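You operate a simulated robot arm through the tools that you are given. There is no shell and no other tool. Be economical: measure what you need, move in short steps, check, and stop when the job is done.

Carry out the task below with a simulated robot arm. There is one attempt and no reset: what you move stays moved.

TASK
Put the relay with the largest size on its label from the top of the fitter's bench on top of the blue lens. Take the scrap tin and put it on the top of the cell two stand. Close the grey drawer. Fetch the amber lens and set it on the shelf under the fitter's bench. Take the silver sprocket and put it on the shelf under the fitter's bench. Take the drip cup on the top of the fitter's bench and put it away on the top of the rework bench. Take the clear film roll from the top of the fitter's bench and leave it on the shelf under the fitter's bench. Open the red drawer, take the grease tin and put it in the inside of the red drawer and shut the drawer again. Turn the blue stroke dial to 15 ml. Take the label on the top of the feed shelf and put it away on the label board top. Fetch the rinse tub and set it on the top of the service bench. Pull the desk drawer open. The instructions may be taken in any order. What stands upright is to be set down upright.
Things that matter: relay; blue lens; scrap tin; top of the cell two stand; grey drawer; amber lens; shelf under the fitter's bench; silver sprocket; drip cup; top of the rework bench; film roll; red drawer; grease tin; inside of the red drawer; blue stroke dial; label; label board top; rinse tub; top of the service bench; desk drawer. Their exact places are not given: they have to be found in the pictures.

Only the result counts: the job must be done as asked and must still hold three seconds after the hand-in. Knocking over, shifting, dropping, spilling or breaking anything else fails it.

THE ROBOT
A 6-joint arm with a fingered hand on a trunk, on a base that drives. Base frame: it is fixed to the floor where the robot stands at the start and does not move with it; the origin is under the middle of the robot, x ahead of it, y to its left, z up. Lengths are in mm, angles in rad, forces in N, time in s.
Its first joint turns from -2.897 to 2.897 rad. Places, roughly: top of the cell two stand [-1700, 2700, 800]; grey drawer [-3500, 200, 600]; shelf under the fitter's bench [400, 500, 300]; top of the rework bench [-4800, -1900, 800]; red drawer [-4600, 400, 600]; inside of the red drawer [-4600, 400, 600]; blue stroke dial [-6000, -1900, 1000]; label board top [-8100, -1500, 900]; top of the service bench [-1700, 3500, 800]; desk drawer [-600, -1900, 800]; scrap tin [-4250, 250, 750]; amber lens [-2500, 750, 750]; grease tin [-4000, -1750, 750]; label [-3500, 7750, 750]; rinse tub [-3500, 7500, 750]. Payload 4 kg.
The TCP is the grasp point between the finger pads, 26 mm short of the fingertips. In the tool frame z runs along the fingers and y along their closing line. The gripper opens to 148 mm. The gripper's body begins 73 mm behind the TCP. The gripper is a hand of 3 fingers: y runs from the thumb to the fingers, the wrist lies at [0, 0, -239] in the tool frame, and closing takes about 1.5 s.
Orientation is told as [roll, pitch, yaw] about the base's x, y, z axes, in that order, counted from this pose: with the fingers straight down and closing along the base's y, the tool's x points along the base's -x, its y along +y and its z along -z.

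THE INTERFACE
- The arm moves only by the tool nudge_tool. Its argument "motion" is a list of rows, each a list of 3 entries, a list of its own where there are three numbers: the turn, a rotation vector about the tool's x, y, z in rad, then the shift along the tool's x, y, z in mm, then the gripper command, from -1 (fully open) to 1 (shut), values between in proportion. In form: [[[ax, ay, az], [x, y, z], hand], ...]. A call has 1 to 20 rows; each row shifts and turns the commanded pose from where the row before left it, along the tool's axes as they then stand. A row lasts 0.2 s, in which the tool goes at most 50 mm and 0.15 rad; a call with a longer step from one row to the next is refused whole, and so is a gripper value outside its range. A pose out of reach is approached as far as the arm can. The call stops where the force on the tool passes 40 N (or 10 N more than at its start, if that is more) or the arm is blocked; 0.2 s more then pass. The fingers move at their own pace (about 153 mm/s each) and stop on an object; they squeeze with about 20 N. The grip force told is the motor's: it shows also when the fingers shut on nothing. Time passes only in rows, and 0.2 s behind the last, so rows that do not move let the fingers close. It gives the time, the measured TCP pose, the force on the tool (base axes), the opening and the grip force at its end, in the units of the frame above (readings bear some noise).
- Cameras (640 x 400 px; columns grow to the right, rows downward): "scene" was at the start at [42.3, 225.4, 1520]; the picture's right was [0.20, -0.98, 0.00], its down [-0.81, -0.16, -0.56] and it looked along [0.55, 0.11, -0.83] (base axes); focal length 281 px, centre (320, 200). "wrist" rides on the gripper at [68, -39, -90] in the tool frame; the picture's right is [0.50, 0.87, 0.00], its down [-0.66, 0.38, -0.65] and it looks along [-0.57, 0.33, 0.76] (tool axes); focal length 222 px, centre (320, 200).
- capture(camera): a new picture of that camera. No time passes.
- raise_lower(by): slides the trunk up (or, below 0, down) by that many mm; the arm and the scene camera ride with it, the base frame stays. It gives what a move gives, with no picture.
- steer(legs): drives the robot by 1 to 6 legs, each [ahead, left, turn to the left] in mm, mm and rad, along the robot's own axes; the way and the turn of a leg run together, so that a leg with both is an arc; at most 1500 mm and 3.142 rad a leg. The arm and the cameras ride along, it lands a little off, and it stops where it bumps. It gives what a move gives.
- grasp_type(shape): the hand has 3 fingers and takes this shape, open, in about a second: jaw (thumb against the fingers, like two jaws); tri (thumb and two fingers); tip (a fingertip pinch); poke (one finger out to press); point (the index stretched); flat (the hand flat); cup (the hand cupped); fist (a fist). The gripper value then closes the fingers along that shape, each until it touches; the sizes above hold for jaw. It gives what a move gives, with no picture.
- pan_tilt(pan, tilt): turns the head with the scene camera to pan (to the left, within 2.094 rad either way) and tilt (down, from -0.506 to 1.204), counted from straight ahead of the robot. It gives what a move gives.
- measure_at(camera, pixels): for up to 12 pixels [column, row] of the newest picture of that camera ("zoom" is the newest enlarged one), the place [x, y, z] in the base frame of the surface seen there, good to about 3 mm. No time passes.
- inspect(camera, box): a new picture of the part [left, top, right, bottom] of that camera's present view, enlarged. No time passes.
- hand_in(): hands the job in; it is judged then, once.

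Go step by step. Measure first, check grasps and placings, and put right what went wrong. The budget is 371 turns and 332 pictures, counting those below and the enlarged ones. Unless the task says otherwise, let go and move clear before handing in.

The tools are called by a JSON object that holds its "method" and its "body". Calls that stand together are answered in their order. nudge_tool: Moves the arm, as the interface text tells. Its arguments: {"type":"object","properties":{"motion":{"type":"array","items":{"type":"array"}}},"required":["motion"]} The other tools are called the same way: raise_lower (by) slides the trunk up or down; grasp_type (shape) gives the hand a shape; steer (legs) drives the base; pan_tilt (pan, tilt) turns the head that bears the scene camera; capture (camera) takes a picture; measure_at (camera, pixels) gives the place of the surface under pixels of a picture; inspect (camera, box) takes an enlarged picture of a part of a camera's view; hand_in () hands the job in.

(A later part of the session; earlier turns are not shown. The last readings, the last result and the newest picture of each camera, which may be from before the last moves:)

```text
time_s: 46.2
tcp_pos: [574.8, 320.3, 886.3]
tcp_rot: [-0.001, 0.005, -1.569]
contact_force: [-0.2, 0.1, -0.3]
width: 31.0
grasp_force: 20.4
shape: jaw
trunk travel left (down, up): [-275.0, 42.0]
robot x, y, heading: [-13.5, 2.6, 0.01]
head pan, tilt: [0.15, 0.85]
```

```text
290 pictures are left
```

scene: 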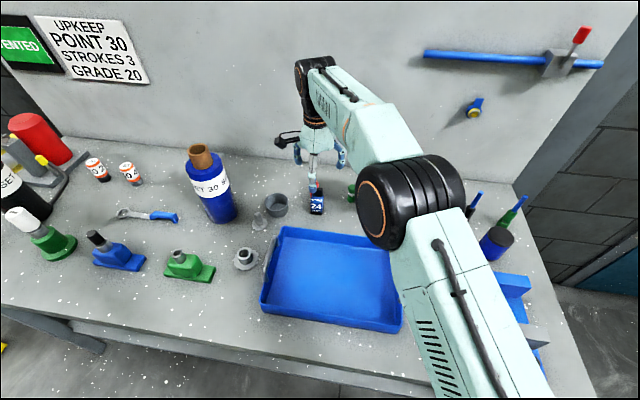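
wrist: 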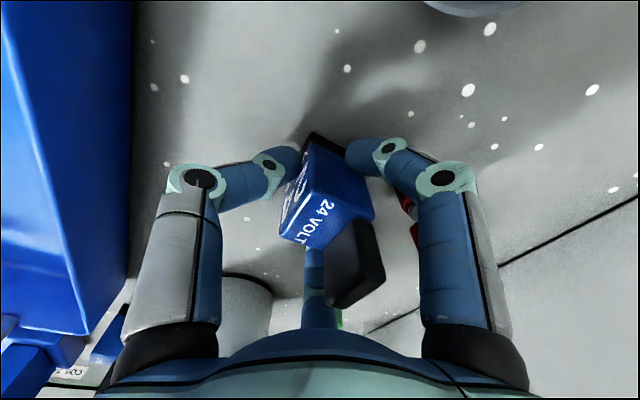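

Gripped (31 mm, 20 N). Lift, go back, and across in front of the film roll towards the lens.

{"method": "nudge_tool", "body": {"motion": [[[0, 0, 0], [0, 0, -20], 1], [[0, 0, 0], [0, 0, -40], 1], [[0, 0, 0], [0, 0, -45], 1], [[0, 0, 0], [0, 0, -45], 1], [[0, 0, 0], [0, 0, -45], 1], [[0, 0, 0], [0, -45, 0], 1], [[0, 0, 0], [0, -45, 0], 1], [[0, 0, 0], [0, -45, 0], 1], [[0, 0, 0], [0, -45, 0], 1], [[0, 0, 0], [0, -45, 0], 1], [[0, 0, 0], [-45, 0, 0], 1], [[0, 0, 0], [-45, 0, 0], 1], [[0, 0, 0], [-45, 0, 0], 1], [[0, 0, 0], [-45, 0, 0], 1], [[0, 0, 0], [-45, 0, 0], 1], [[0, 0, 0], [-45, 0, 0], 1], [[0, 0, 0], [-45, 0, 0], 1], [[0, 0, 0], [-45, 0, 0], 1], [[0, 0, 0], [-45, 0, 0], 1]]}}

{"method": "capture", "body": {"camera": "scene"}}

{"method": "capture", "body": {"camera": "wrist"}}

```text
time_s: 50.2
tcp_pos: [352.1, -87.2, 1081.4]
tcp_rot: [0.0, 0.001, -1.568]
contact_force: [0.0, 0.7, -0.2]
width: 30.8
grasp_force: 20.3
shape: jaw
trunk travel left (down, up): [-275.0, 42.0]
robot x, y, heading: [-14.4, -1.7, 0.008]
head pan, tilt: [0.15, 0.85]
```

```text
289 pictures are left
```

scene: 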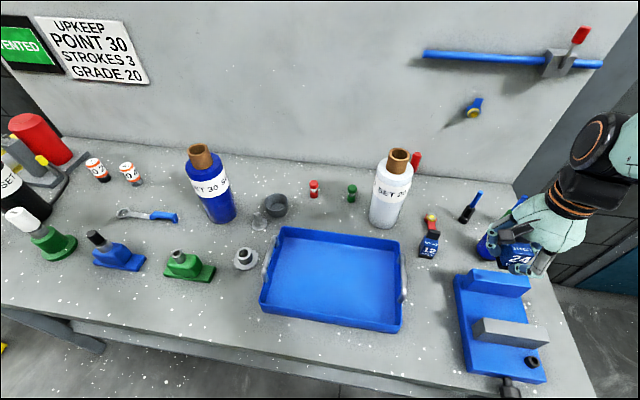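

```text
288 pictures are left
```

wrist: 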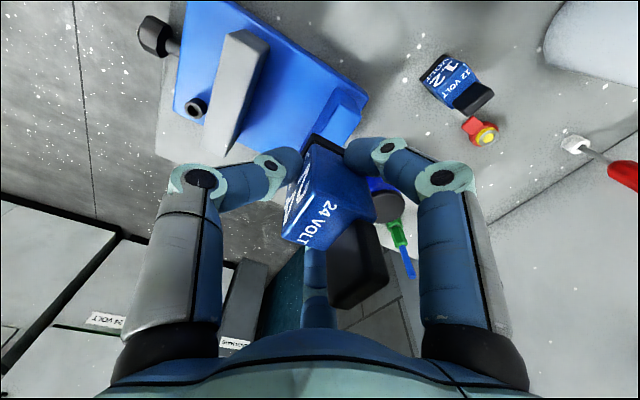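

{"method": "inspect", "body": {"camera": "wrist", "box": [350, 160, 430, 240]}}

{"method": "measure_at", "body": {"camera": "wrist", "pixels": [[388, 207], [378, 206], [398, 206], [388, 218], [388, 196], [380, 185], [455, 80], [478, 95]]}}

{"method": "inspect", "body": {"camera": "scene", "box": [440, 180, 560, 280]}}

```text
5.00 times, centred on (390, 200) of wrist
```

zoom: 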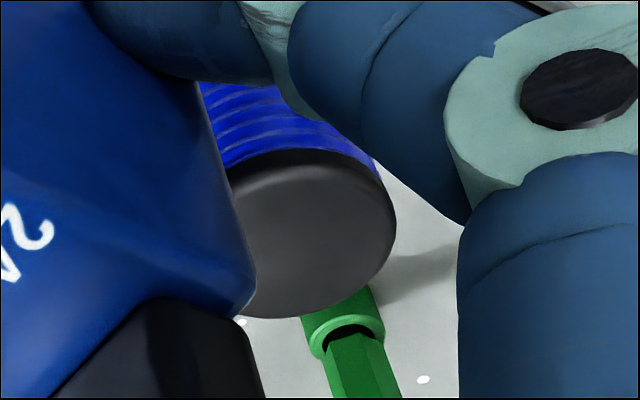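

```text
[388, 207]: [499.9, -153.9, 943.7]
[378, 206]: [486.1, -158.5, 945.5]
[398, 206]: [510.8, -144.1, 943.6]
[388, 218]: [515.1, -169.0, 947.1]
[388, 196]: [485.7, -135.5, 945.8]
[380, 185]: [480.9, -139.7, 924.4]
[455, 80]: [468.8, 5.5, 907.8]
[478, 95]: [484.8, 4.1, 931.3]
```

```text
4.00 times, centred on (500, 230) of scene
```

zoom: 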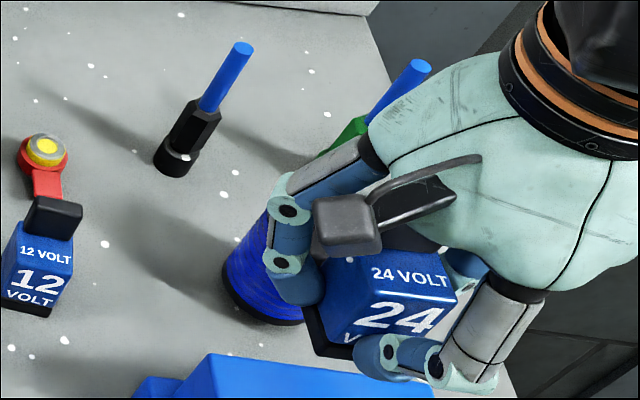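

{"method": "inspect", "body": {"camera": "wrist", "box": [350, 160, 430, 240]}}

{"method": "measure_at", "body": {"camera": "zoom", "pixels": [[390, 220], [372, 180], [340, 160], [290, 157], [240, 180], [300, 308], [260, 300], [345, 295], [375, 265], [310, 230]]}}

```text
5.00 times, centred on (390, 200) of wrist
```

zoom: 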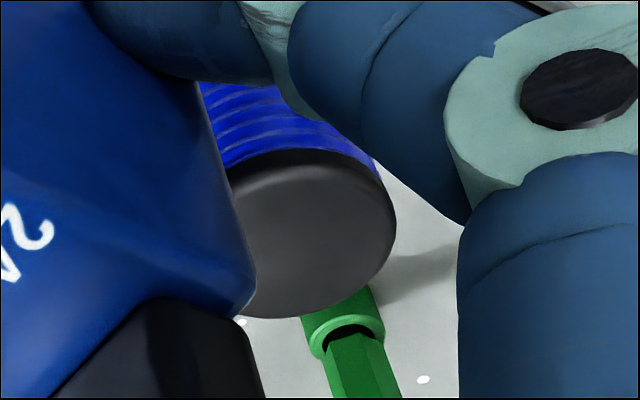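

```text
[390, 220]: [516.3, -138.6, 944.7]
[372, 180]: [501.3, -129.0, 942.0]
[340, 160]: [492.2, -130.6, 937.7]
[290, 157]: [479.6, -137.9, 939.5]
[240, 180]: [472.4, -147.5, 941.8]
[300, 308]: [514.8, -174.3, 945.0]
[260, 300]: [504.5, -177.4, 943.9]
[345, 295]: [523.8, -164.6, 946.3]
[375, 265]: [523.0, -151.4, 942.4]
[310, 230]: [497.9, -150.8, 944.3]
```

{"method": "measure_at", "body": {"camera": "zoom", "pixels": [[330, 330], [362, 365], [340, 345], [380, 395], [305, 330]]}}

{"method": "measure_at", "body": {"camera": "wrist", "pixels": [[399, 238], [404, 252], [408, 268], [410, 275]]}}

```text
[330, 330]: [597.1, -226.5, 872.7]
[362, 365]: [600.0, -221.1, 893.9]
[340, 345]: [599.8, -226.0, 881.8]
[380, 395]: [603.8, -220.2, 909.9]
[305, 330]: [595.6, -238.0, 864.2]
```

```text
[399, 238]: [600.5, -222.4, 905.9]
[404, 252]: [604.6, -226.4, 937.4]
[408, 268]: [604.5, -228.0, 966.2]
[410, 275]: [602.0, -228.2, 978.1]
```

Lens top centre ≈(498,-154), z 945. Move above it.

{"method": "nudge_tool", "body": {"motion": [[[0, 0, 0], [-22, 36, 0], 1], [[0, 0, 0], [-22, 36, 0], 1], [[0, 0, 0], [-22, 36, 0], 1], [[0, 0, 0], [-1, 35, 20], 1], [[0, 0, 0], [0, 0, 40], 1], [[0, 0, 0], [0, 0, 25], 1]]}}

{"method": "capture", "body": {"camera": "wrist"}}

{"method": "pan_tilt", "body": {"pan": -0.4, "tilt": 0.85}}

{"method": "capture", "body": {"camera": "scene"}}

```text
time_s: 51.6
tcp_pos: [493.1, -153.4, 996.7]
tcp_rot: [0.0, 0.001, -1.568]
contact_force: [-0.7, -0.1, -0.5]
width: 30.5
grasp_force: 19.9
shape: jaw
trunk travel left (down, up): [-275.0, 42.0]
robot x, y, heading: [-12.5, 2.4, 0.013]
head pan, tilt: [0.15, 0.85]
```

```text
284 pictures are left
```

wrist: 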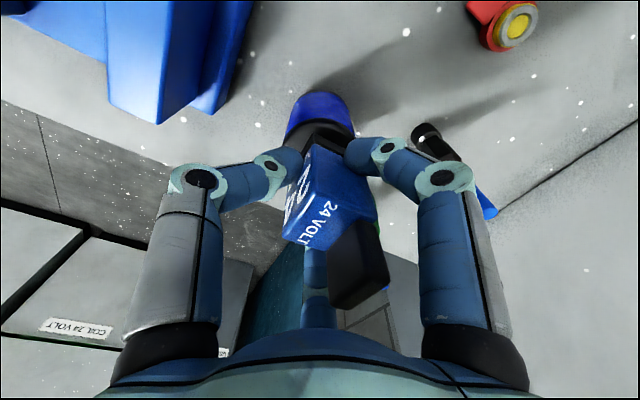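

```text
time_s: 52.6
tcp_pos: [494.5, -151.7, 997.1]
tcp_rot: [0.001, 0.0, -1.568]
contact_force: [0.3, -0.4, -0.1]
width: 30.5
grasp_force: 19.5
shape: jaw
trunk travel left (down, up): [-275.0, 42.0]
robot x, y, heading: [-10.6, 4.1, 0.012]
head pan, tilt: [-0.4, 0.85]
```

```text
283 pictures are left
```

scene: 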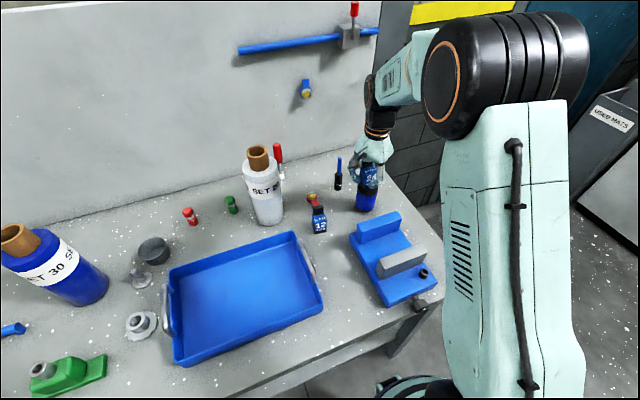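

{"method": "inspect", "body": {"camera": "scene", "box": [330, 120, 410, 220]}}

{"method": "measure_at", "body": {"camera": "zoom", "pixels": [[315, 245], [260, 240], [340, 240], [320, 190], [350, 195], [300, 200], [370, 240], [250, 270], [345, 270]]}}

```text
4.00 times, centred on (370, 170) of scene
```

zoom: 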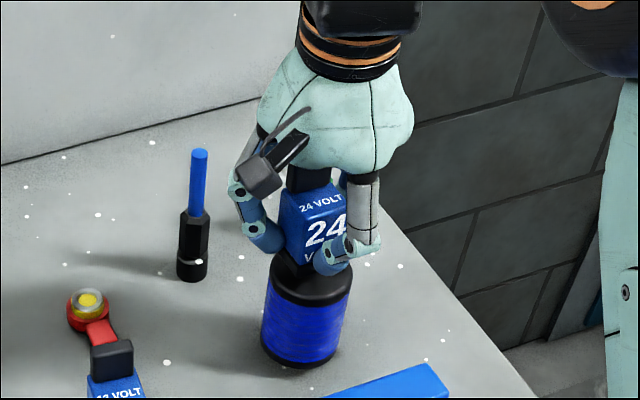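

```text
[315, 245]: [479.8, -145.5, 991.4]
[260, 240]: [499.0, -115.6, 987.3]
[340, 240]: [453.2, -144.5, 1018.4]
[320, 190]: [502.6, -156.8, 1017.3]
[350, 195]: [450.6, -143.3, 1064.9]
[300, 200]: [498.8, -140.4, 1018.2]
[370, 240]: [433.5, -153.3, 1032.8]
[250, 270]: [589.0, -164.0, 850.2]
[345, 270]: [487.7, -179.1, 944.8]
```

Alignment looks good; relay bottom ≈962, lens 945. Lower 16 mm and check force.

{"method": "nudge_tool", "body": {"motion": [[[0, 0, 0], [0, 3, 8], 1], [[0, 0, 0], [0, 0, 5], 1], [[0, 0, 0], [0, 0, 3], 1]]}}

{"method": "inspect", "body": {"camera": "scene", "box": [330, 120, 410, 220]}}

```text
time_s: 53.4
tcp_pos: [496.2, -151.5, 980.5]
tcp_rot: [0.001, 0.003, -1.57]
contact_force: [0.2, -0.5, 2.1]
width: 30.7
grasp_force: 20.0
shape: jaw
trunk travel left (down, up): [-275.0, 42.0]
robot x, y, heading: [-13.7, 2.0, 0.014]
head pan, tilt: [-0.4, 0.85]
```

```text
4.00 times, centred on (370, 170) of scene
```

zoom: 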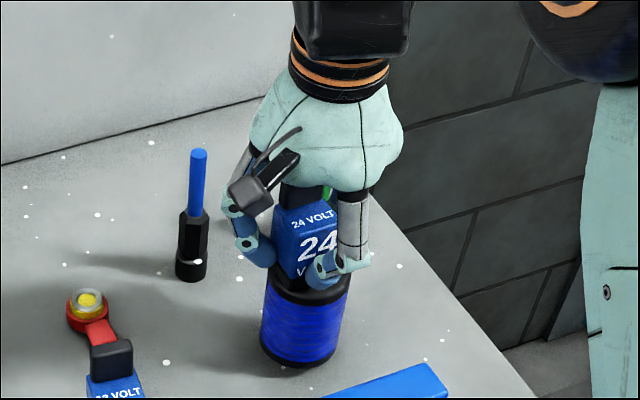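

Force of 2 N says just touching; lower 1–2 mm more and release gradually, then rise.

{"method": "nudge_tool", "body": {"motion": [[[0, 0, 0], [0, 0, 1], 1], [[0, 0, 0], [0, 0, 0], 0.55], [[0, 0, 0], [0, 0, 0], 0.4], [[0, 0, 0], [0, 0, 0], 0.2], [[0, 0, 0], [0, 0, 0], 0], [[0, 0, 0], [0, 0, -20], 0], [[0, 0, 0], [0, 0, -40], 0], [[0, 0, 0], [0, 0, -40], -0.2], [[0, 0, 0], [0, 0, -40], -0.2]]}}

{"method": "inspect", "body": {"camera": "scene", "box": [320, 120, 420, 220]}}

{"method": "capture", "body": {"camera": "wrist"}}

```text
time_s: 55.4
tcp_pos: [494.3, -151.8, 1117.8]
tcp_rot: [0.0, 0.001, -1.569]
contact_force: [0.2, 0.3, -0.1]
width: 88.3
grasp_force: 0.1
shape: jaw
trunk travel left (down, up): [-275.0, 42.0]
robot x, y, heading: [-12.7, 0.7, 0.009]
head pan, tilt: [-0.4, 0.85]
```

```text
4.00 times, centred on (370, 170) of scene
```

zoom: 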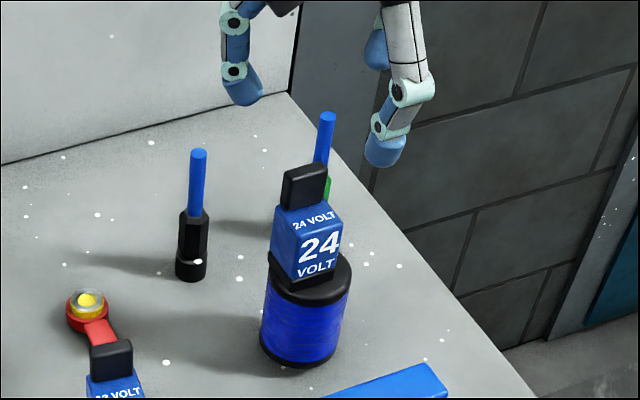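

```text
279 pictures are left
```

wrist: 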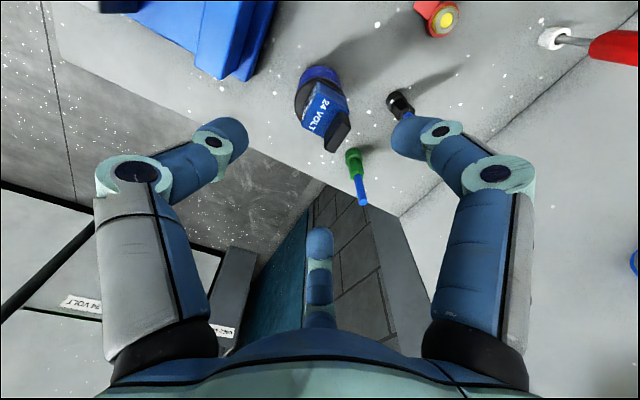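

Relay stands well on the blue lens. Next the sprocket: retreat over the tray, turn back to yaw 0 and go over it.

{"method": "nudge_tool", "body": {"motion": [[[0, 0, 0], [0, -48, 0], -0.2], [[0, 0, 0], [0, -48, 0], -0.2], [[0, 0, 0], [0, -48, 0], -0.2], [[0, 0, -0.1425], [0, 0, 0], -0.2], [[0, 0, -0.1425], [0, 0, 0], -0.2], [[0, 0, -0.1425], [0, 0, 0], -0.2], [[0, 0, -0.1425], [0, 0, 0], -0.2], [[0, 0, -0.1425], [0, 0, 0], -0.2], [[0, 0, -0.1425], [0, 0, 0], -0.2], [[0, 0, -0.1425], [0, 0, 0], -0.2], [[0, 0, -0.1425], [0, 0, 0], -0.2], [[0, 0, -0.1425], [0, 0, 0], -0.2], [[0, 0, -0.1425], [0, 0, 0], -0.2], [[0, 0, -0.1425], [0, 0, 0], -0.2]]}}

{"method": "nudge_tool", "body": {"motion": [[[0, 0, 0], [0, 48, 0], -0.2], [[0, 0, 0], [0, 48, 0], -0.2], [[0, 0, 0], [0, 48, 0], -0.2], [[0, 0, 0], [0, 48, 0], -0.2], [[0, 0, 0], [0, 48, 0], -0.2], [[0, 0, 0], [0, 48, 0], -0.2], [[0, 0, 0], [0, 48, 0], -0.2], [[0, 0, 0], [0, 48, 0], -0.2], [[0, 0, 0], [0, 48, 0], -0.2], [[0, 0, 0], [0, 48, 0], -0.2], [[0, 0, 0], [0, 48, 0], -0.2], [[0, 0, 0], [0, 48, 0], -0.2], [[0, 0, 0], [0, 46, 0], -0.2], [[0, 0, 0], [0, 0, 40], -0.2], [[0, 0, 0], [0, 0, 40], -0.2]]}}

{"method": "capture", "body": {"camera": "wrist"}}

{"method": "pan_tilt", "body": {"pan": 0.6, "tilt": 0.9}}

{"method": "capture", "body": {"camera": "scene"}}

```text
time_s: 58.4
tcp_pos: [352.3, -151.6, 1119.6]
tcp_rot: [0.001, 0.001, -0.001]
contact_force: [0.3, 0.5, 0.1]
width: 88.1
grasp_force: 0.2
shape: jaw
trunk travel left (down, up): [-275.0, 42.0]
robot x, y, heading: [-12.7, -1.3, 0.003]
head pan, tilt: [-0.4, 0.85]
```

```text
time_s: 61.6
tcp_pos: [356.2, 470.3, 1042.6]
tcp_rot: [0.001, -0.002, -0.003]
contact_force: [-0.5, 0.2, -1.2]
width: 88.3
grasp_force: 0.0
shape: jaw
trunk travel left (down, up): [-275.0, 42.0]
robot x, y, heading: [-11.4, 3.6, 0.008]
head pan, tilt: [-0.4, 0.85]
```

```text
278 pictures are left
```

wrist: 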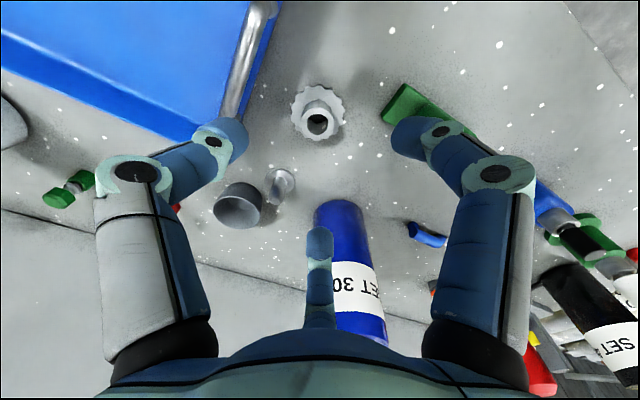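

```text
time_s: 62.9
tcp_pos: [355.7, 470.6, 1044.2]
tcp_rot: [0.002, -0.001, -0.003]
contact_force: [-1.1, 0.0, 0.3]
width: 88.2
grasp_force: 0.0
shape: jaw
trunk travel left (down, up): [-275.0, 42.0]
robot x, y, heading: [-12.7, 0.8, 0.013]
head pan, tilt: [0.6, 0.901]
```

```text
277 pictures are left
```

scene: 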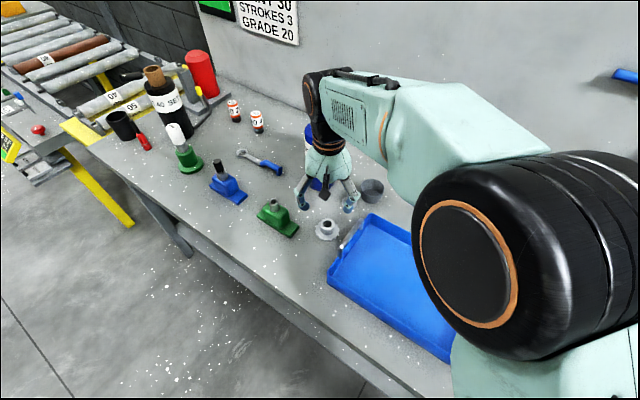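

{"method": "inspect", "body": {"camera": "wrist", "box": [270, 70, 370, 150]}}

{"method": "measure_at", "body": {"camera": "zoom", "pixels": [[308, 235], [250, 262], [375, 265], [345, 290], [312, 180], [130, 175], [490, 170], [290, 70], [200, 290], [430, 290]]}}

{"method": "inspect", "body": {"camera": "scene", "box": [290, 190, 370, 250]}}

```text
5.00 times, centred on (320, 110) of wrist
```

zoom: 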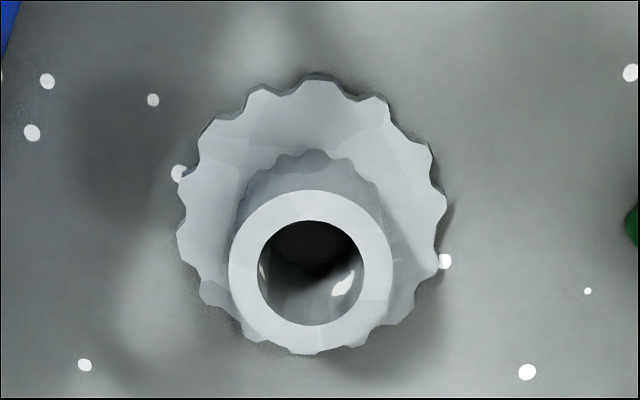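

```text
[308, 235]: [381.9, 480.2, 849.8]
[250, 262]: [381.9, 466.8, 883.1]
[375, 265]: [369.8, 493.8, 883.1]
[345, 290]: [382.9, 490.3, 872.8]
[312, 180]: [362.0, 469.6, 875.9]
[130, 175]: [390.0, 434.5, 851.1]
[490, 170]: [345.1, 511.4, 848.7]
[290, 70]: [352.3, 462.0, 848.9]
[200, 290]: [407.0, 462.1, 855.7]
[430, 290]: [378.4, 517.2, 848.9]
```

```text
6.67 times, centred on (330, 220) of scene
```

zoom: 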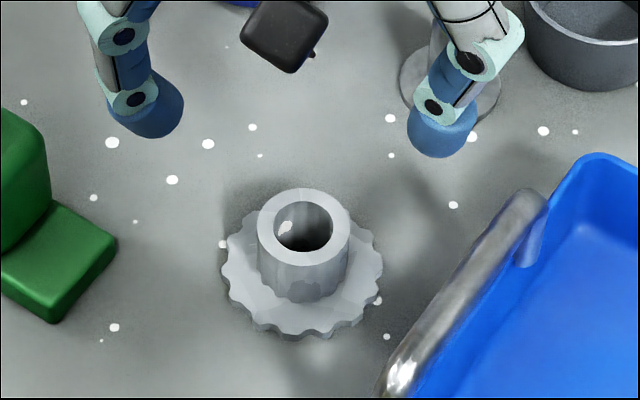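

{"method": "measure_at", "body": {"camera": "zoom", "pixels": [[264, 225], [344, 230], [303, 258], [305, 195], [265, 205], [340, 207], [235, 290], [300, 320], [370, 290], [245, 280]]}}

```text
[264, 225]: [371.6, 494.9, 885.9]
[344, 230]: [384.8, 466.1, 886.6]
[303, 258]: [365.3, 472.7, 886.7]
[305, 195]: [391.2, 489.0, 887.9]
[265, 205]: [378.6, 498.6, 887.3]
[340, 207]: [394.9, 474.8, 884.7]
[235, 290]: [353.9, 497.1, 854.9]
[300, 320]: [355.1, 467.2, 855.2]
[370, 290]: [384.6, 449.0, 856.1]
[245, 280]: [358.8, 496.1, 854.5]
```

{"method": "measure_at", "body": {"camera": "zoom", "pixels": [[500, 230], [450, 290], [410, 360], [545, 215]]}}

```text
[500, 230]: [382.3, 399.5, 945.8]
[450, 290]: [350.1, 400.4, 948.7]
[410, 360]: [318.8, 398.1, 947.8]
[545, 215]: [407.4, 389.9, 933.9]
```

Hub centre (378,481), top z 886, radius 16; the tray handle at y≈400 rises to 948, so I turn the hand −60° so no finger points at it.

{"method": "nudge_tool", "body": {"motion": [[[0, 0, 0], [-22, 10.5, 0], -0.1], [[0, 0, 0.15], [0, 0, 10], -0.1], [[0, 0, 0.15], [0, 0, 10], -0.1], [[0, 0, 0.15], [0, 0, 10], -0.1], [[0, 0, 0.15], [0, 0, 10], -0.1], [[0, 0, 0.15], [0, 0, 10], -0.1], [[0, 0, 0.15], [0, 0, 10], -0.1], [[0, 0, 0.15], [0, 0, 10], 0.1]]}}

{"method": "inspect", "body": {"camera": "scene", "box": [270, 160, 390, 250]}}

{"method": "capture", "body": {"camera": "wrist"}}

```text
time_s: 64.7
tcp_pos: [375.4, 481.8, 970.2]
tcp_rot: [0.002, -0.001, -1.058]
contact_force: [0.3, -0.2, -0.3]
width: 67.2
grasp_force: 0.1
shape: jaw
trunk travel left (down, up): [-275.0, 42.0]
robot x, y, heading: [-14.9, 1.8, 0.01]
head pan, tilt: [0.6, 0.901]
```

```text
4.44 times, centred on (330, 205) of scene
```

zoom: 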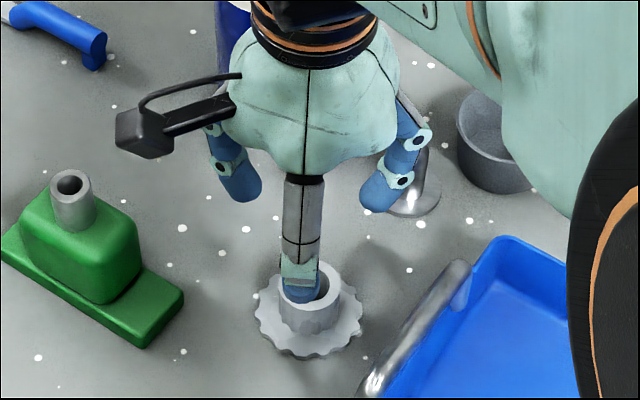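

```text
273 pictures are left
```

wrist: 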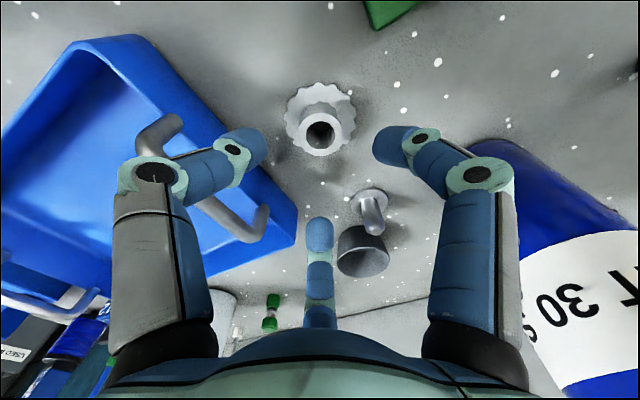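

{"method": "nudge_tool", "body": {"motion": [[[0, 0, 0], [-2, 1.7, 40], 0.1], [[0, 0, 0], [0, 0, 30], 0.1], [[0, 0, 0], [0, 0, 12], 0.1], [[0, 0, 0], [0, 0, 0], 0.4], [[0, 0, 0], [0, 0, 0], 0.7], [[0, 0, 0], [0, 0, 0], 1], [[0, 0, 0], [0, 0, 0], 1], [[0, 0, 0], [0, 0, 0], 1], [[0, 0, 0], [0, 0, 0], 1]]}}

{"method": "inspect", "body": {"camera": "scene", "box": [270, 160, 390, 250]}}

```text
time_s: 66.7
tcp_pos: [379.3, 480.8, 888.3]
tcp_rot: [0.002, -0.001, -1.052]
contact_force: [0.2, -0.4, 0.2]
width: 23.7
grasp_force: 20.6
shape: jaw
trunk travel left (down, up): [-275.0, 42.0]
robot x, y, heading: [-10.4, -2.2, 0.012]
head pan, tilt: [0.6, 0.901]
```

```text
4.44 times, centred on (330, 205) of scene
```

zoom: 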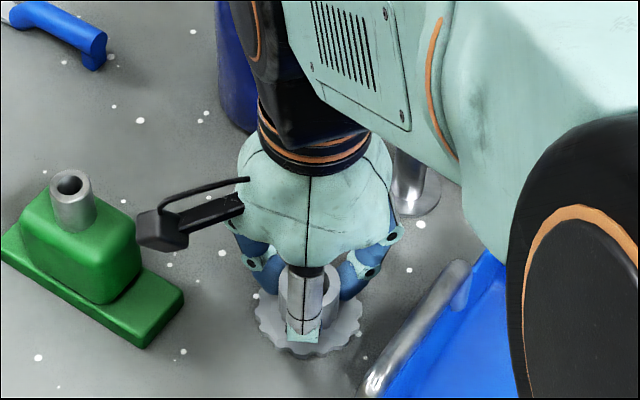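

{"method": "nudge_tool", "body": {"motion": [[[0, 0, 0], [0, 0, -15], 1], [[0, 0, 0], [0, 0, -30], 1], [[0, 0, 0], [0, 0, -45], 1]]}}

{"method": "inspect", "body": {"camera": "scene", "box": [270, 160, 390, 250]}}

{"method": "capture", "body": {"camera": "wrist"}}

```text
time_s: 67.5
tcp_pos: [377.7, 477.8, 978.8]
tcp_rot: [0.001, 0.003, -1.053]
contact_force: [0.8, 0.2, -1.0]
width: 23.1
grasp_force: 20.1
shape: jaw
trunk travel left (down, up): [-275.0, 42.0]
robot x, y, heading: [-13.4, -0.1, 0.012]
head pan, tilt: [0.6, 0.901]
```

```text
4.44 times, centred on (330, 205) of scene
```

zoom: 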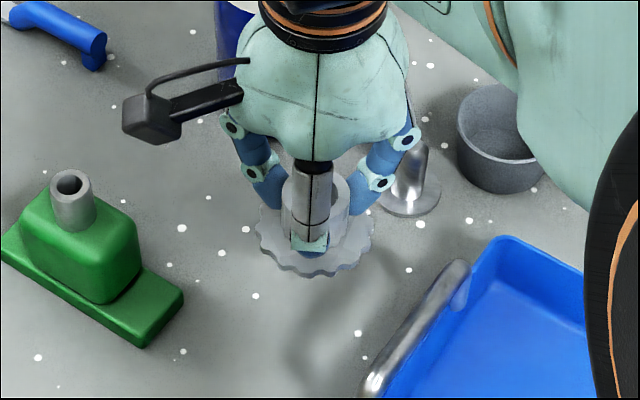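

```text
270 pictures are left
```

wrist: 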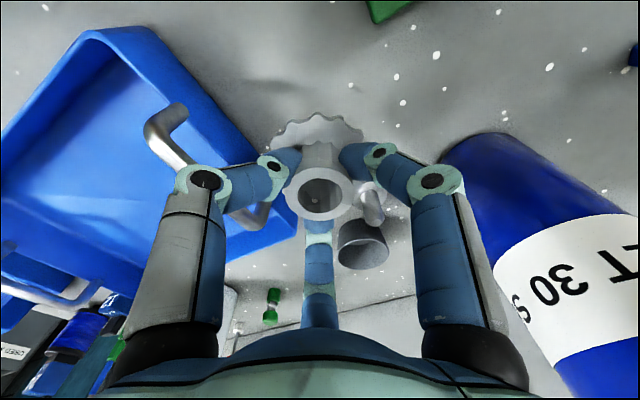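

Sprocket held. Raise, drive back 700 and lower the trunk to see how the arm reaches the shelf.

{"method": "nudge_tool", "body": {"motion": [[[0, 0, 0], [0, 0, -45], 1], [[0, 0, 0], [0, 0, -45], 1], [[0, 0, 0], [20, -35, 0], 1], [[0, 0, 0], [20, -35, 0], 1]]}}

{"method": "steer", "body": {"legs": [[-750, 0, 0]]}}

{"method": "raise_lower", "body": {"by": -275}}

{"method": "pan_tilt", "body": {"pan": 0.35, "tilt": 0.45}}

{"method": "capture", "body": {"camera": "scene"}}

```text
time_s: 68.5
tcp_pos: [299.0, 479.9, 1068.6]
tcp_rot: [0.001, -0.001, -1.053]
contact_force: [0.2, 0.5, -1.0]
width: 23.4
grasp_force: 19.6
shape: jaw
trunk travel left (down, up): [-275.0, 42.0]
robot x, y, heading: [-11.2, -1.3, 0.011]
head pan, tilt: [0.6, 0.901]
```

```text
time_s: 72.5
tcp_pos: [-454.7, 470.5, 1067.7]
tcp_rot: [0.004, 0.0, -1.054]
contact_force: [-0.1, 0.2, -2.1]
width: 23.7
grasp_force: 20.6
shape: jaw
trunk travel left (down, up): [-275.0, 42.0]
robot x, y, heading: [-767.9, -5.3, 0.013]
head pan, tilt: [0.6, 0.901]
```

```text
time_s: 75.3
tcp_pos: [-451.2, 470.9, 755.0]
tcp_rot: [-0.095, 0.053, -1.06]
contact_force: [0.3, -0.2, -1.9]
width: 23.5
grasp_force: 19.8
shape: jaw
trunk travel left (down, up): [0.0, 317.0]
robot x, y, heading: [-768.0, -5.5, 0.007]
head pan, tilt: [0.6, 0.901]
```

```text
time_s: 76.2
tcp_pos: [-452.0, 471.7, 753.7]
tcp_rot: [-0.096, 0.055, -1.056]
contact_force: [0.7, 0.0, -1.5]
width: 23.2
grasp_force: 20.1
shape: jaw
trunk travel left (down, up): [0.0, 317.0]
robot x, y, heading: [-766.2, -7.4, 0.01]
head pan, tilt: [0.351, 0.45]
```

```text
269 pictures are left
```

scene: 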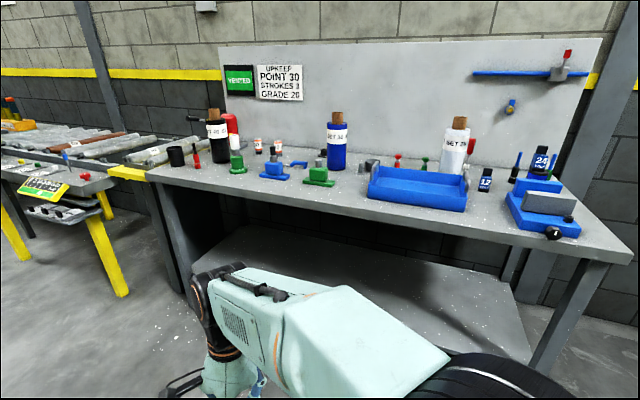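

{"method": "nudge_tool", "body": {"motion": [[[-0.096, -0.055, 0], [0, 0, 0], 1], [[0, 0, 0], [0, 0, 45], 1], [[0, 0, 0], [0, 0, 45], 1], [[0, 0, 0], [0, 0, 45], 1], [[0, 0, 0], [0, 0, 45], 1], [[0, 0, 0], [0, 0, 45], 1], [[0, 0, 0], [0, 0, 45], 1], [[0, 0, 0], [0, 0, 45], 1], [[0, 0, 0], [0, 0, 45], 1]]}}

{"method": "pan_tilt", "body": {"pan": 0.6, "tilt": 0.7}}

{"method": "capture", "body": {"camera": "scene"}}

```text
time_s: 78.2
tcp_pos: [-453.0, 471.5, 394.7]
tcp_rot: [-0.001, -0.001, -1.057]
contact_force: [0.3, -0.1, -1.2]
width: 23.5
grasp_force: 19.7
shape: jaw
trunk travel left (down, up): [0.0, 317.0]
robot x, y, heading: [-770.5, -5.2, 0.011]
head pan, tilt: [0.351, 0.45]
```

```text
time_s: 79.0
tcp_pos: [-453.4, 471.5, 395.3]
tcp_rot: [0.0, -0.001, -1.054]
contact_force: [0.1, 0.2, -2.1]
width: 23.5
grasp_force: 20.1
shape: jaw
trunk travel left (down, up): [0.0, 317.0]
robot x, y, heading: [-766.3, -6.7, 0.009]
head pan, tilt: [0.6, 0.7]
```

```text
268 pictures are left
```

scene: 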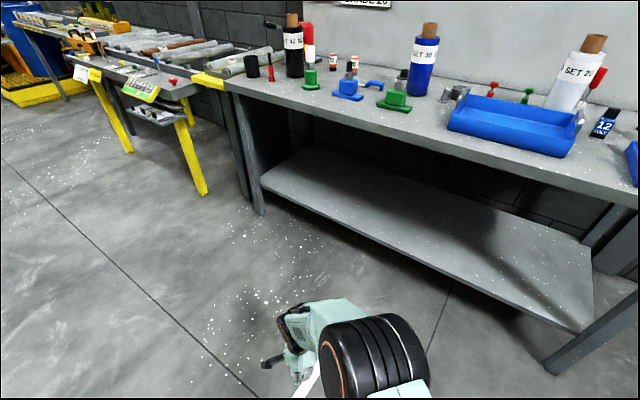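

{"method": "measure_at", "body": {"camera": "scene", "pixels": [[375, 320], [345, 330], [335, 303], [300, 318], [400, 320], [400, 390], [420, 345], [430, 175], [560, 325]]}}

{"method": "nudge_tool", "body": {"motion": [[[0, 0, 0], [0, 0, 40], 1], [[0, 0, 0], [0, 0, 35], 1]]}}

{"method": "capture", "body": {"camera": "scene"}}

```text
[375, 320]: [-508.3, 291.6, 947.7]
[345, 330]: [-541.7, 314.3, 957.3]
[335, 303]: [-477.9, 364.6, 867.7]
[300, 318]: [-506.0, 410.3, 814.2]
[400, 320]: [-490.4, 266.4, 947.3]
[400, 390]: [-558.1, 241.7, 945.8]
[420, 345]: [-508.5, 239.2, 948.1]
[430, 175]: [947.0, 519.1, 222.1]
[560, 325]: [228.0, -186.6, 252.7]
```

```text
time_s: 79.6
tcp_pos: [-448.9, 471.2, 319.7]
tcp_rot: [-0.001, 0.001, -1.053]
contact_force: [-0.6, -0.4, -0.9]
width: 23.4
grasp_force: 20.4
shape: jaw
trunk travel left (down, up): [0.0, 317.0]
robot x, y, heading: [-764.8, -3.9, 0.004]
head pan, tilt: [0.6, 0.7]
```

```text
267 pictures are left
```

scene: 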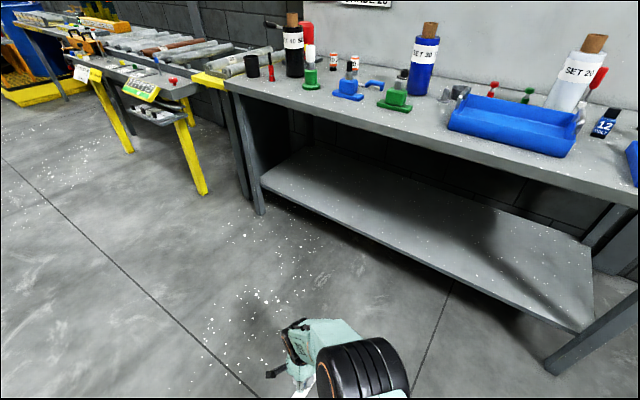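

The elbow top (z≈948) would hit the bench unless the arm is stretched straight ahead; I swing the tool to straight ahead at ~640 mm reach.

{"method": "nudge_tool", "body": {"motion": [[[0, 0, 0], [-44, 3.4, 0], 1], [[0, 0, 0], [-44, 3.4, 0], 1], [[0, 0, 0], [-44, 3.4, 0], 1], [[0, 0, 0], [-44, 3.4, 0], 1], [[0, 0, 0], [-44, 3.4, 0], 1], [[0, 0, 0], [-44, 3.4, 0], 1], [[0, 0, 0], [-44, 3.4, 0], 1], [[0, 0, 0], [-44, 3.4, 0], 1], [[0, 0, 0], [-44, 3.4, 0], 1], [[0, 0, 0], [-44, 3.4, 0], 1], [[0, 0, 0], [-44, 3.4, 0], 1], [[0, 0, 0], [-44, 3.4, 0], 1], [[0, 0, 0], [-44, 3.4, 0], 1]]}}

{"method": "pan_tilt", "body": {"pan": 0.1, "tilt": 0.7}}

{"method": "capture", "body": {"camera": "scene"}}

```text
time_s: 82.4
tcp_pos: [-132.9, -6.3, 319.6]
tcp_rot: [-0.002, 0.0, -1.055]
contact_force: [0.2, 0.5, -1.5]
width: 23.3
grasp_force: 20.3
shape: jaw
trunk travel left (down, up): [0.0, 317.0]
robot x, y, heading: [-769.1, -8.4, 0.0]
head pan, tilt: [0.6, 0.7]
```

```text
time_s: 83.3
tcp_pos: [-130.7, -4.8, 320.1]
tcp_rot: [0.0, 0.001, -1.056]
contact_force: [0.0, -0.3, -1.7]
width: 23.2
grasp_force: 20.2
shape: jaw
trunk travel left (down, up): [0.0, 317.0]
robot x, y, heading: [-767.3, -8.4, 0.012]
head pan, tilt: [0.099, 0.7]
```

```text
266 pictures are left
```

scene: 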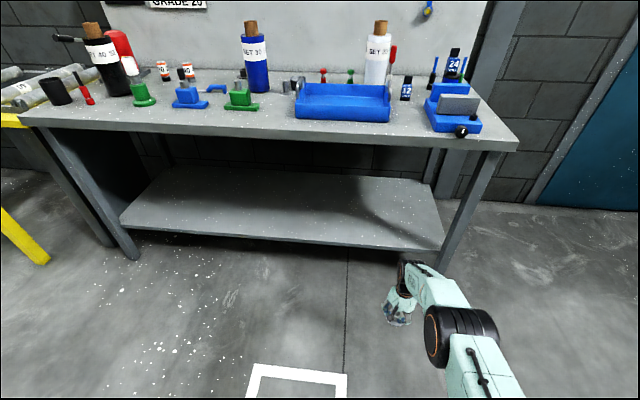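

{"method": "measure_at", "body": {"camera": "scene", "pixels": [[460, 312], [425, 280], [410, 268], [450, 300], [445, 285], [300, 128], [300, 136], [300, 236], [300, 230], [440, 345], [475, 320]]}}

{"method": "inspect", "body": {"camera": "scene", "box": [360, 240, 540, 400]}}

```text
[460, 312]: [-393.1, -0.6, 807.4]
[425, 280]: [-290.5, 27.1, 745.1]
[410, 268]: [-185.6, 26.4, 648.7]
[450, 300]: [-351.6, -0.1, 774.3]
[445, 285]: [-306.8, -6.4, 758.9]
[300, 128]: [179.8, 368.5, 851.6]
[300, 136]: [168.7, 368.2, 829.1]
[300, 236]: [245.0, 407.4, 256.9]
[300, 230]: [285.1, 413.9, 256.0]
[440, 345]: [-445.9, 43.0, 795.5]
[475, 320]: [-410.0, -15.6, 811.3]
```

```text
2.50 times, centred on (450, 320) of scene
```

zoom: 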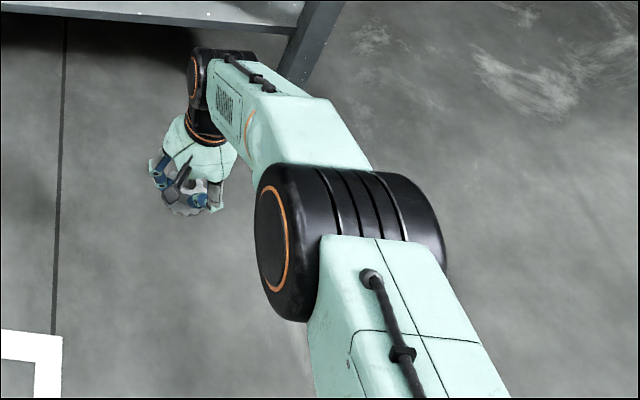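

The stretched arm passes under: forearm z≈700 at the bench edge (underside ≈820). Drive the sprocket in over the shelf.

{"method": "steer", "body": {"legs": [[0, 150, 0], [470, 0, 0]]}}

{"method": "capture", "body": {"camera": "scene"}}

{"method": "capture", "body": {"camera": "wrist"}}

```text
time_s: 87.1
tcp_pos: [333.2, 144.6, 319.3]
tcp_rot: [0.0, 0.0, -1.062]
contact_force: [-0.5, 0.6, -1.4]
width: 23.1
grasp_force: 19.5
shape: jaw
trunk travel left (down, up): [0.0, 317.0]
robot x, y, heading: [-307.1, 146.6, -0.0]
head pan, tilt: [0.099, 0.7]
```

```text
264 pictures are left
```

scene: 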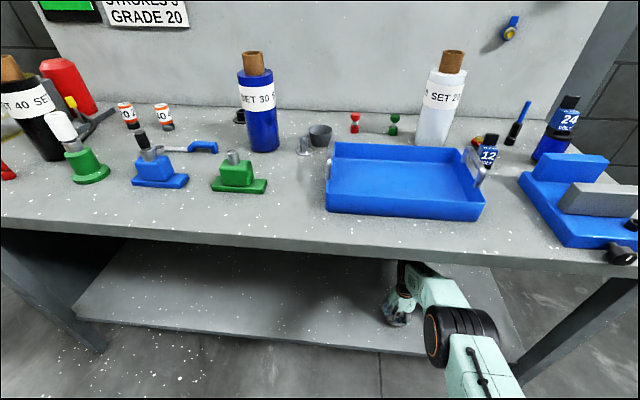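

```text
263 pictures are left
```

wrist: 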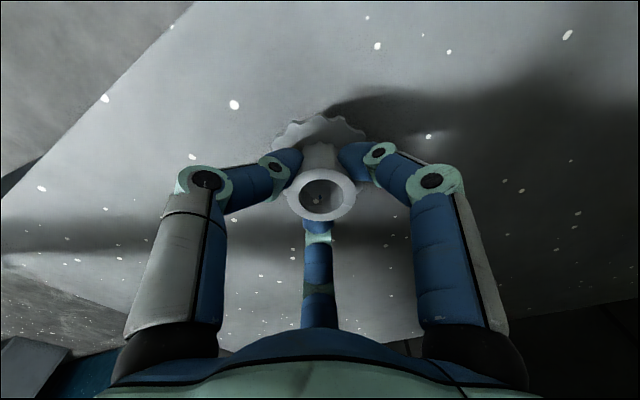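

Over the shelf. Lower 25 mm, watch the force, release.

{"method": "nudge_tool", "body": {"motion": [[[0, 0, 0], [0, 0, 15], 1], [[0, 0, 0], [0, 0, 7], 1], [[0, 0, 0], [0, 0, 2], 1], [[0, 0, 0], [0, 0, 2], 1]]}}

{"method": "capture", "body": {"camera": "wrist"}}

```text
time_s: 88.1
tcp_pos: [330.9, 144.1, 294.3]
tcp_rot: [-0.002, 0.0, -1.061]
contact_force: [-0.6, 0.3, -1.8]
width: 23.1
grasp_force: 20.0
shape: jaw
trunk travel left (down, up): [0.0, 317.0]
robot x, y, heading: [-304.0, 146.6, 0.002]
head pan, tilt: [0.099, 0.7]
```

```text
262 pictures are left
```

wrist: 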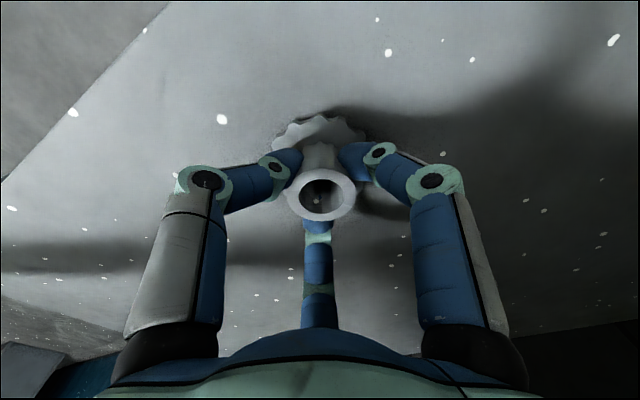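

{"method": "nudge_tool", "body": {"motion": [[[0, 0, 0], [0, 0, 2], 1], [[0, 0, 0], [0, 0, 1.5], 1], [[0, 0, 0], [0, 0, 0], 1]]}}

```text
time_s: 88.9
tcp_pos: [331.3, 143.9, 291.2]
tcp_rot: [0.0, 0.0, -1.062]
contact_force: [0.0, -1.3, 1.0]
width: 23.2
grasp_force: 19.6
shape: jaw
trunk travel left (down, up): [0.0, 317.0]
robot x, y, heading: [-301.8, 143.3, 0.006]
head pan, tilt: [0.099, 0.7]
```

Contact beginning (force rose to +1). Release and rise.

{"method": "nudge_tool", "body": {"motion": [[[0, 0, 0], [0, 0, 1], 1], [[0, 0, 0], [0, 0, 0], 0.6], [[0, 0, 0], [0, 0, 0], 0.4], [[0, 0, 0], [0, 0, 0], 0.2], [[0, 0, 0], [0, 0, -15], 0.2], [[0, 0, 0], [0, 0, -35], 0.1], [[0, 0, 0], [0, 0, -40], 0]]}}

{"method": "capture", "body": {"camera": "wrist"}}

```text
time_s: 90.5
tcp_pos: [311.4, 143.9, 355.3]
tcp_rot: [-0.037, 0.022, -1.062]
contact_force: [-0.5, 0.4, 0.6]
width: 73.8
grasp_force: 0.2
shape: jaw
trunk travel left (down, up): [0.0, 317.0]
robot x, y, heading: [-307.6, 146.7, 0.004]
head pan, tilt: [0.099, 0.7]
```

```text
261 pictures are left
```

wrist: 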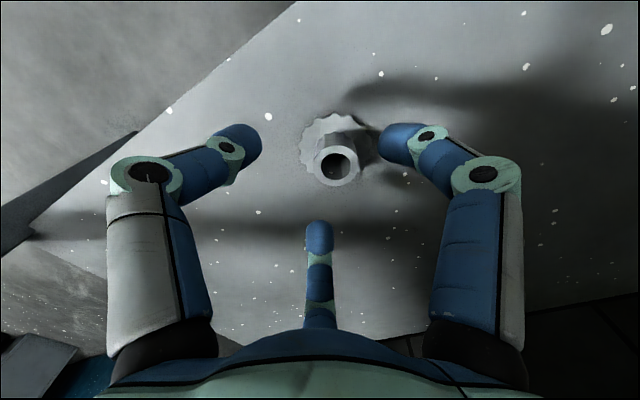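

Sprocket is standing on the shelf. Back out, and test in free space what the forearm height would be with the tool higher (z≈440) for the tall film roll.

{"method": "steer", "body": {"legs": [[-500, 0, 0]]}}

{"method": "nudge_tool", "body": {"motion": [[[-0.037, -0.022, 0], [0, 0, 0], 0], [[0, 0, 0], [-20, 34, -20], 0], [[0, 0, 0], [-10, 17, -40], 0], [[0, 0, 0], [0, 0, -30], 0]]}}

{"method": "capture", "body": {"camera": "scene"}}

```text
time_s: 93.5
tcp_pos: [-174.0, 142.8, 380.0]
tcp_rot: [0.0, -0.003, -1.059]
contact_force: [-0.1, -0.3, -0.7]
width: 73.9
grasp_force: 0.0
shape: jaw
trunk travel left (down, up): [0.0, 317.0]
robot x, y, heading: [-813.7, 139.9, 0.004]
head pan, tilt: [0.099, 0.7]
```

```text
time_s: 94.5
tcp_pos: [-121.2, 141.0, 472.3]
tcp_rot: [0.037, -0.022, -1.055]
contact_force: [-0.9, -0.6, -0.8]
width: 73.8
grasp_force: 0.1
shape: jaw
trunk travel left (down, up): [0.0, 317.0]
robot x, y, heading: [-811.9, 141.4, 0.009]
head pan, tilt: [0.099, 0.7]
```

```text
260 pictures are left
```

scene: 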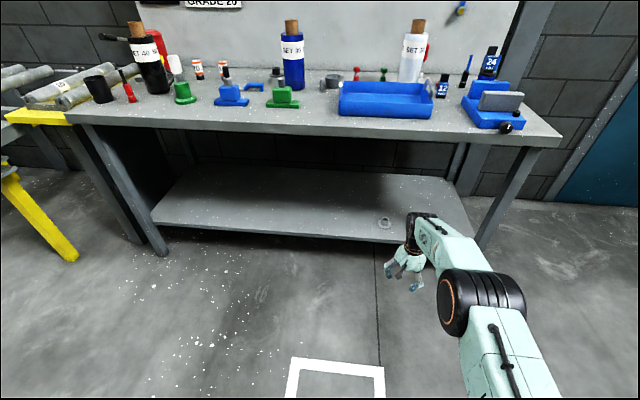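

{"method": "measure_at", "body": {"camera": "scene", "pixels": [[420, 213], [440, 225], [455, 240], [470, 255], [485, 275], [480, 290], [490, 300], [500, 330]]}}

{"method": "nudge_tool", "body": {"motion": [[[0.037, 0.022, 0], [0, 0, 0], 0], [[0, 0, 0], [-15, 26, 0], 0]]}}

{"method": "capture", "body": {"camera": "scene"}}

```text
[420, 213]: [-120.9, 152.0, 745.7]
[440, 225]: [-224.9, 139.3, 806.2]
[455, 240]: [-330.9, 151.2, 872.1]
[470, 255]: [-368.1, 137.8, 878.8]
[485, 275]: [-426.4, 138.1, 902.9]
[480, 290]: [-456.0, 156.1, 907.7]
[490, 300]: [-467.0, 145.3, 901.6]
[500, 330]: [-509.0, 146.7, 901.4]
```

```text
time_s: 95.1
tcp_pos: [-112.5, 140.4, 476.2]
tcp_rot: [0.0, 0.0, -1.058]
contact_force: [0.7, -0.1, 0.0]
width: 73.8
grasp_force: 0.0
shape: jaw
out of reach, approached as far as the arm can: row 2
trunk travel left (down, up): [0.0, 317.0]
robot x, y, heading: [-811.6, 147.5, 0.007]
head pan, tilt: [0.099, 0.7]
```

```text
259 pictures are left
```

scene: 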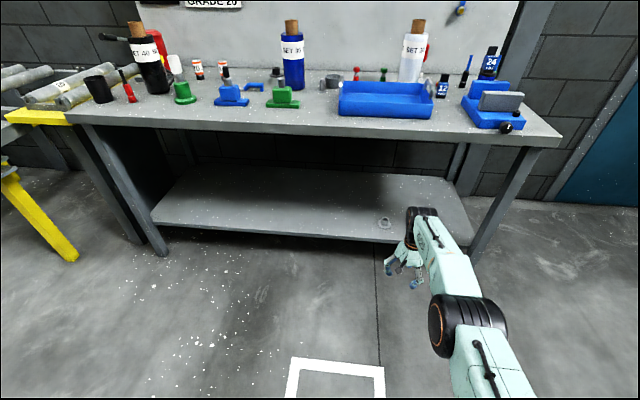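

At full stretch the forearm is ≈+340 above the tool 110–130 mm back, so a top grip with tool z≈440 clears the bench underside (≈825). Now raise trunk and arm, and return to the bench for the film roll.

{"method": "raise_lower", "body": {"by": 300}}

{"method": "nudge_tool", "body": {"motion": [[[0, 0, 0], [12, -22, -40], 0], [[0, 0, 0], [12, -22, -40], 0], [[0, 0, 0], [12, -22, -40], 0], [[0, 0, 0], [12, -22, -40], 0], [[0, 0, 0], [12, -22, -40], 0], [[0, 0, 0], [12, -22, -40], 0], [[0, 0, 0], [12, -22, -40], 0], [[0, 0, 0], [12, -22, -40], 0], [[0, 0, 0], [12, -22, -40], -0.9], [[0, 0, 0], [12, -22, -40], -0.9], [[0, 0, 0], [0, 0, -40], -0.9]]}}

```text
time_s: 98.1
tcp_pos: [-69.1, 141.3, 885.6]
tcp_rot: [0.128, -0.069, -1.062]
contact_force: [0.2, -0.1, -0.3]
width: 73.9
grasp_force: 0.1
shape: jaw
trunk travel left (down, up): [-300.0, 17.0]
robot x, y, heading: [-811.1, 146.0, 0.008]
head pan, tilt: [0.099, 0.7]
```

```text
time_s: 100.5
tcp_pos: [-381.7, 135.1, 1285.0]
tcp_rot: [0.124, -0.071, -1.061]
contact_force: [-1.0, 0.3, 0.2]
width: 140.6
grasp_force: 0.0
shape: jaw
trunk travel left (down, up): [-300.0, 17.0]
robot x, y, heading: [-811.1, 139.6, 0.013]
head pan, tilt: [0.099, 0.7]
```

{"method": "nudge_tool", "body": {"motion": [[[0.124, 0.071, 0], [0, 0, 0], -0.9], [[0, 0, 0], [0, 0, 0], -0.9]]}}

{"method": "steer", "body": {"legs": [[810, 0, 0]]}}

{"method": "pan_tilt", "body": {"pan": -0.1, "tilt": 0.8}}

{"method": "capture", "body": {"camera": "scene"}}

{"method": "capture", "body": {"camera": "wrist"}}

```text
time_s: 101.1
tcp_pos: [-381.8, 136.8, 1285.3]
tcp_rot: [0.002, 0.0, -1.057]
contact_force: [-0.4, 0.3, 0.6]
width: 140.4
grasp_force: 0.0
shape: jaw
trunk travel left (down, up): [-300.0, 17.0]
robot x, y, heading: [-808.9, 142.7, 0.007]
head pan, tilt: [0.099, 0.7]
```

```text
time_s: 105.3
tcp_pos: [415.3, 139.1, 1283.4]
tcp_rot: [0.003, 0.001, -1.061]
contact_force: [-0.9, 0.3, 0.9]
width: 140.6
grasp_force: 0.0
shape: jaw
trunk travel left (down, up): [-300.0, 17.0]
robot x, y, heading: [-15.1, 151.4, 0.004]
head pan, tilt: [0.099, 0.7]
```

```text
time_s: 106.1
tcp_pos: [414.9, 138.5, 1283.8]
tcp_rot: [0.003, -0.002, -1.061]
contact_force: [-0.5, -0.1, -0.2]
width: 140.5
grasp_force: 0.1
shape: jaw
trunk travel left (down, up): [-300.0, 17.0]
robot x, y, heading: [-17.5, 144.8, -0.001]
head pan, tilt: [-0.099, 0.799]
```

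```text
258 pictures are left
```

scene: 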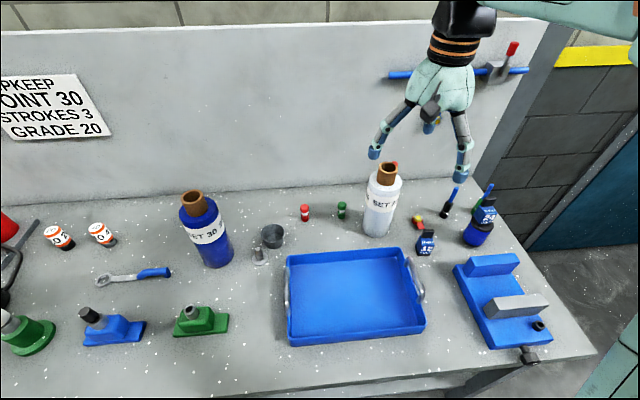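

```text
257 pictures are left
```

wrist: 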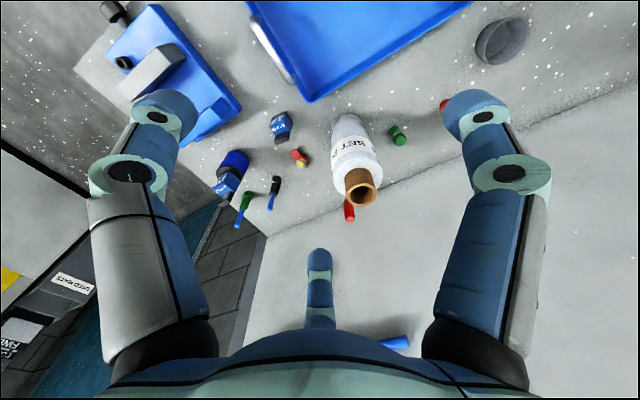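

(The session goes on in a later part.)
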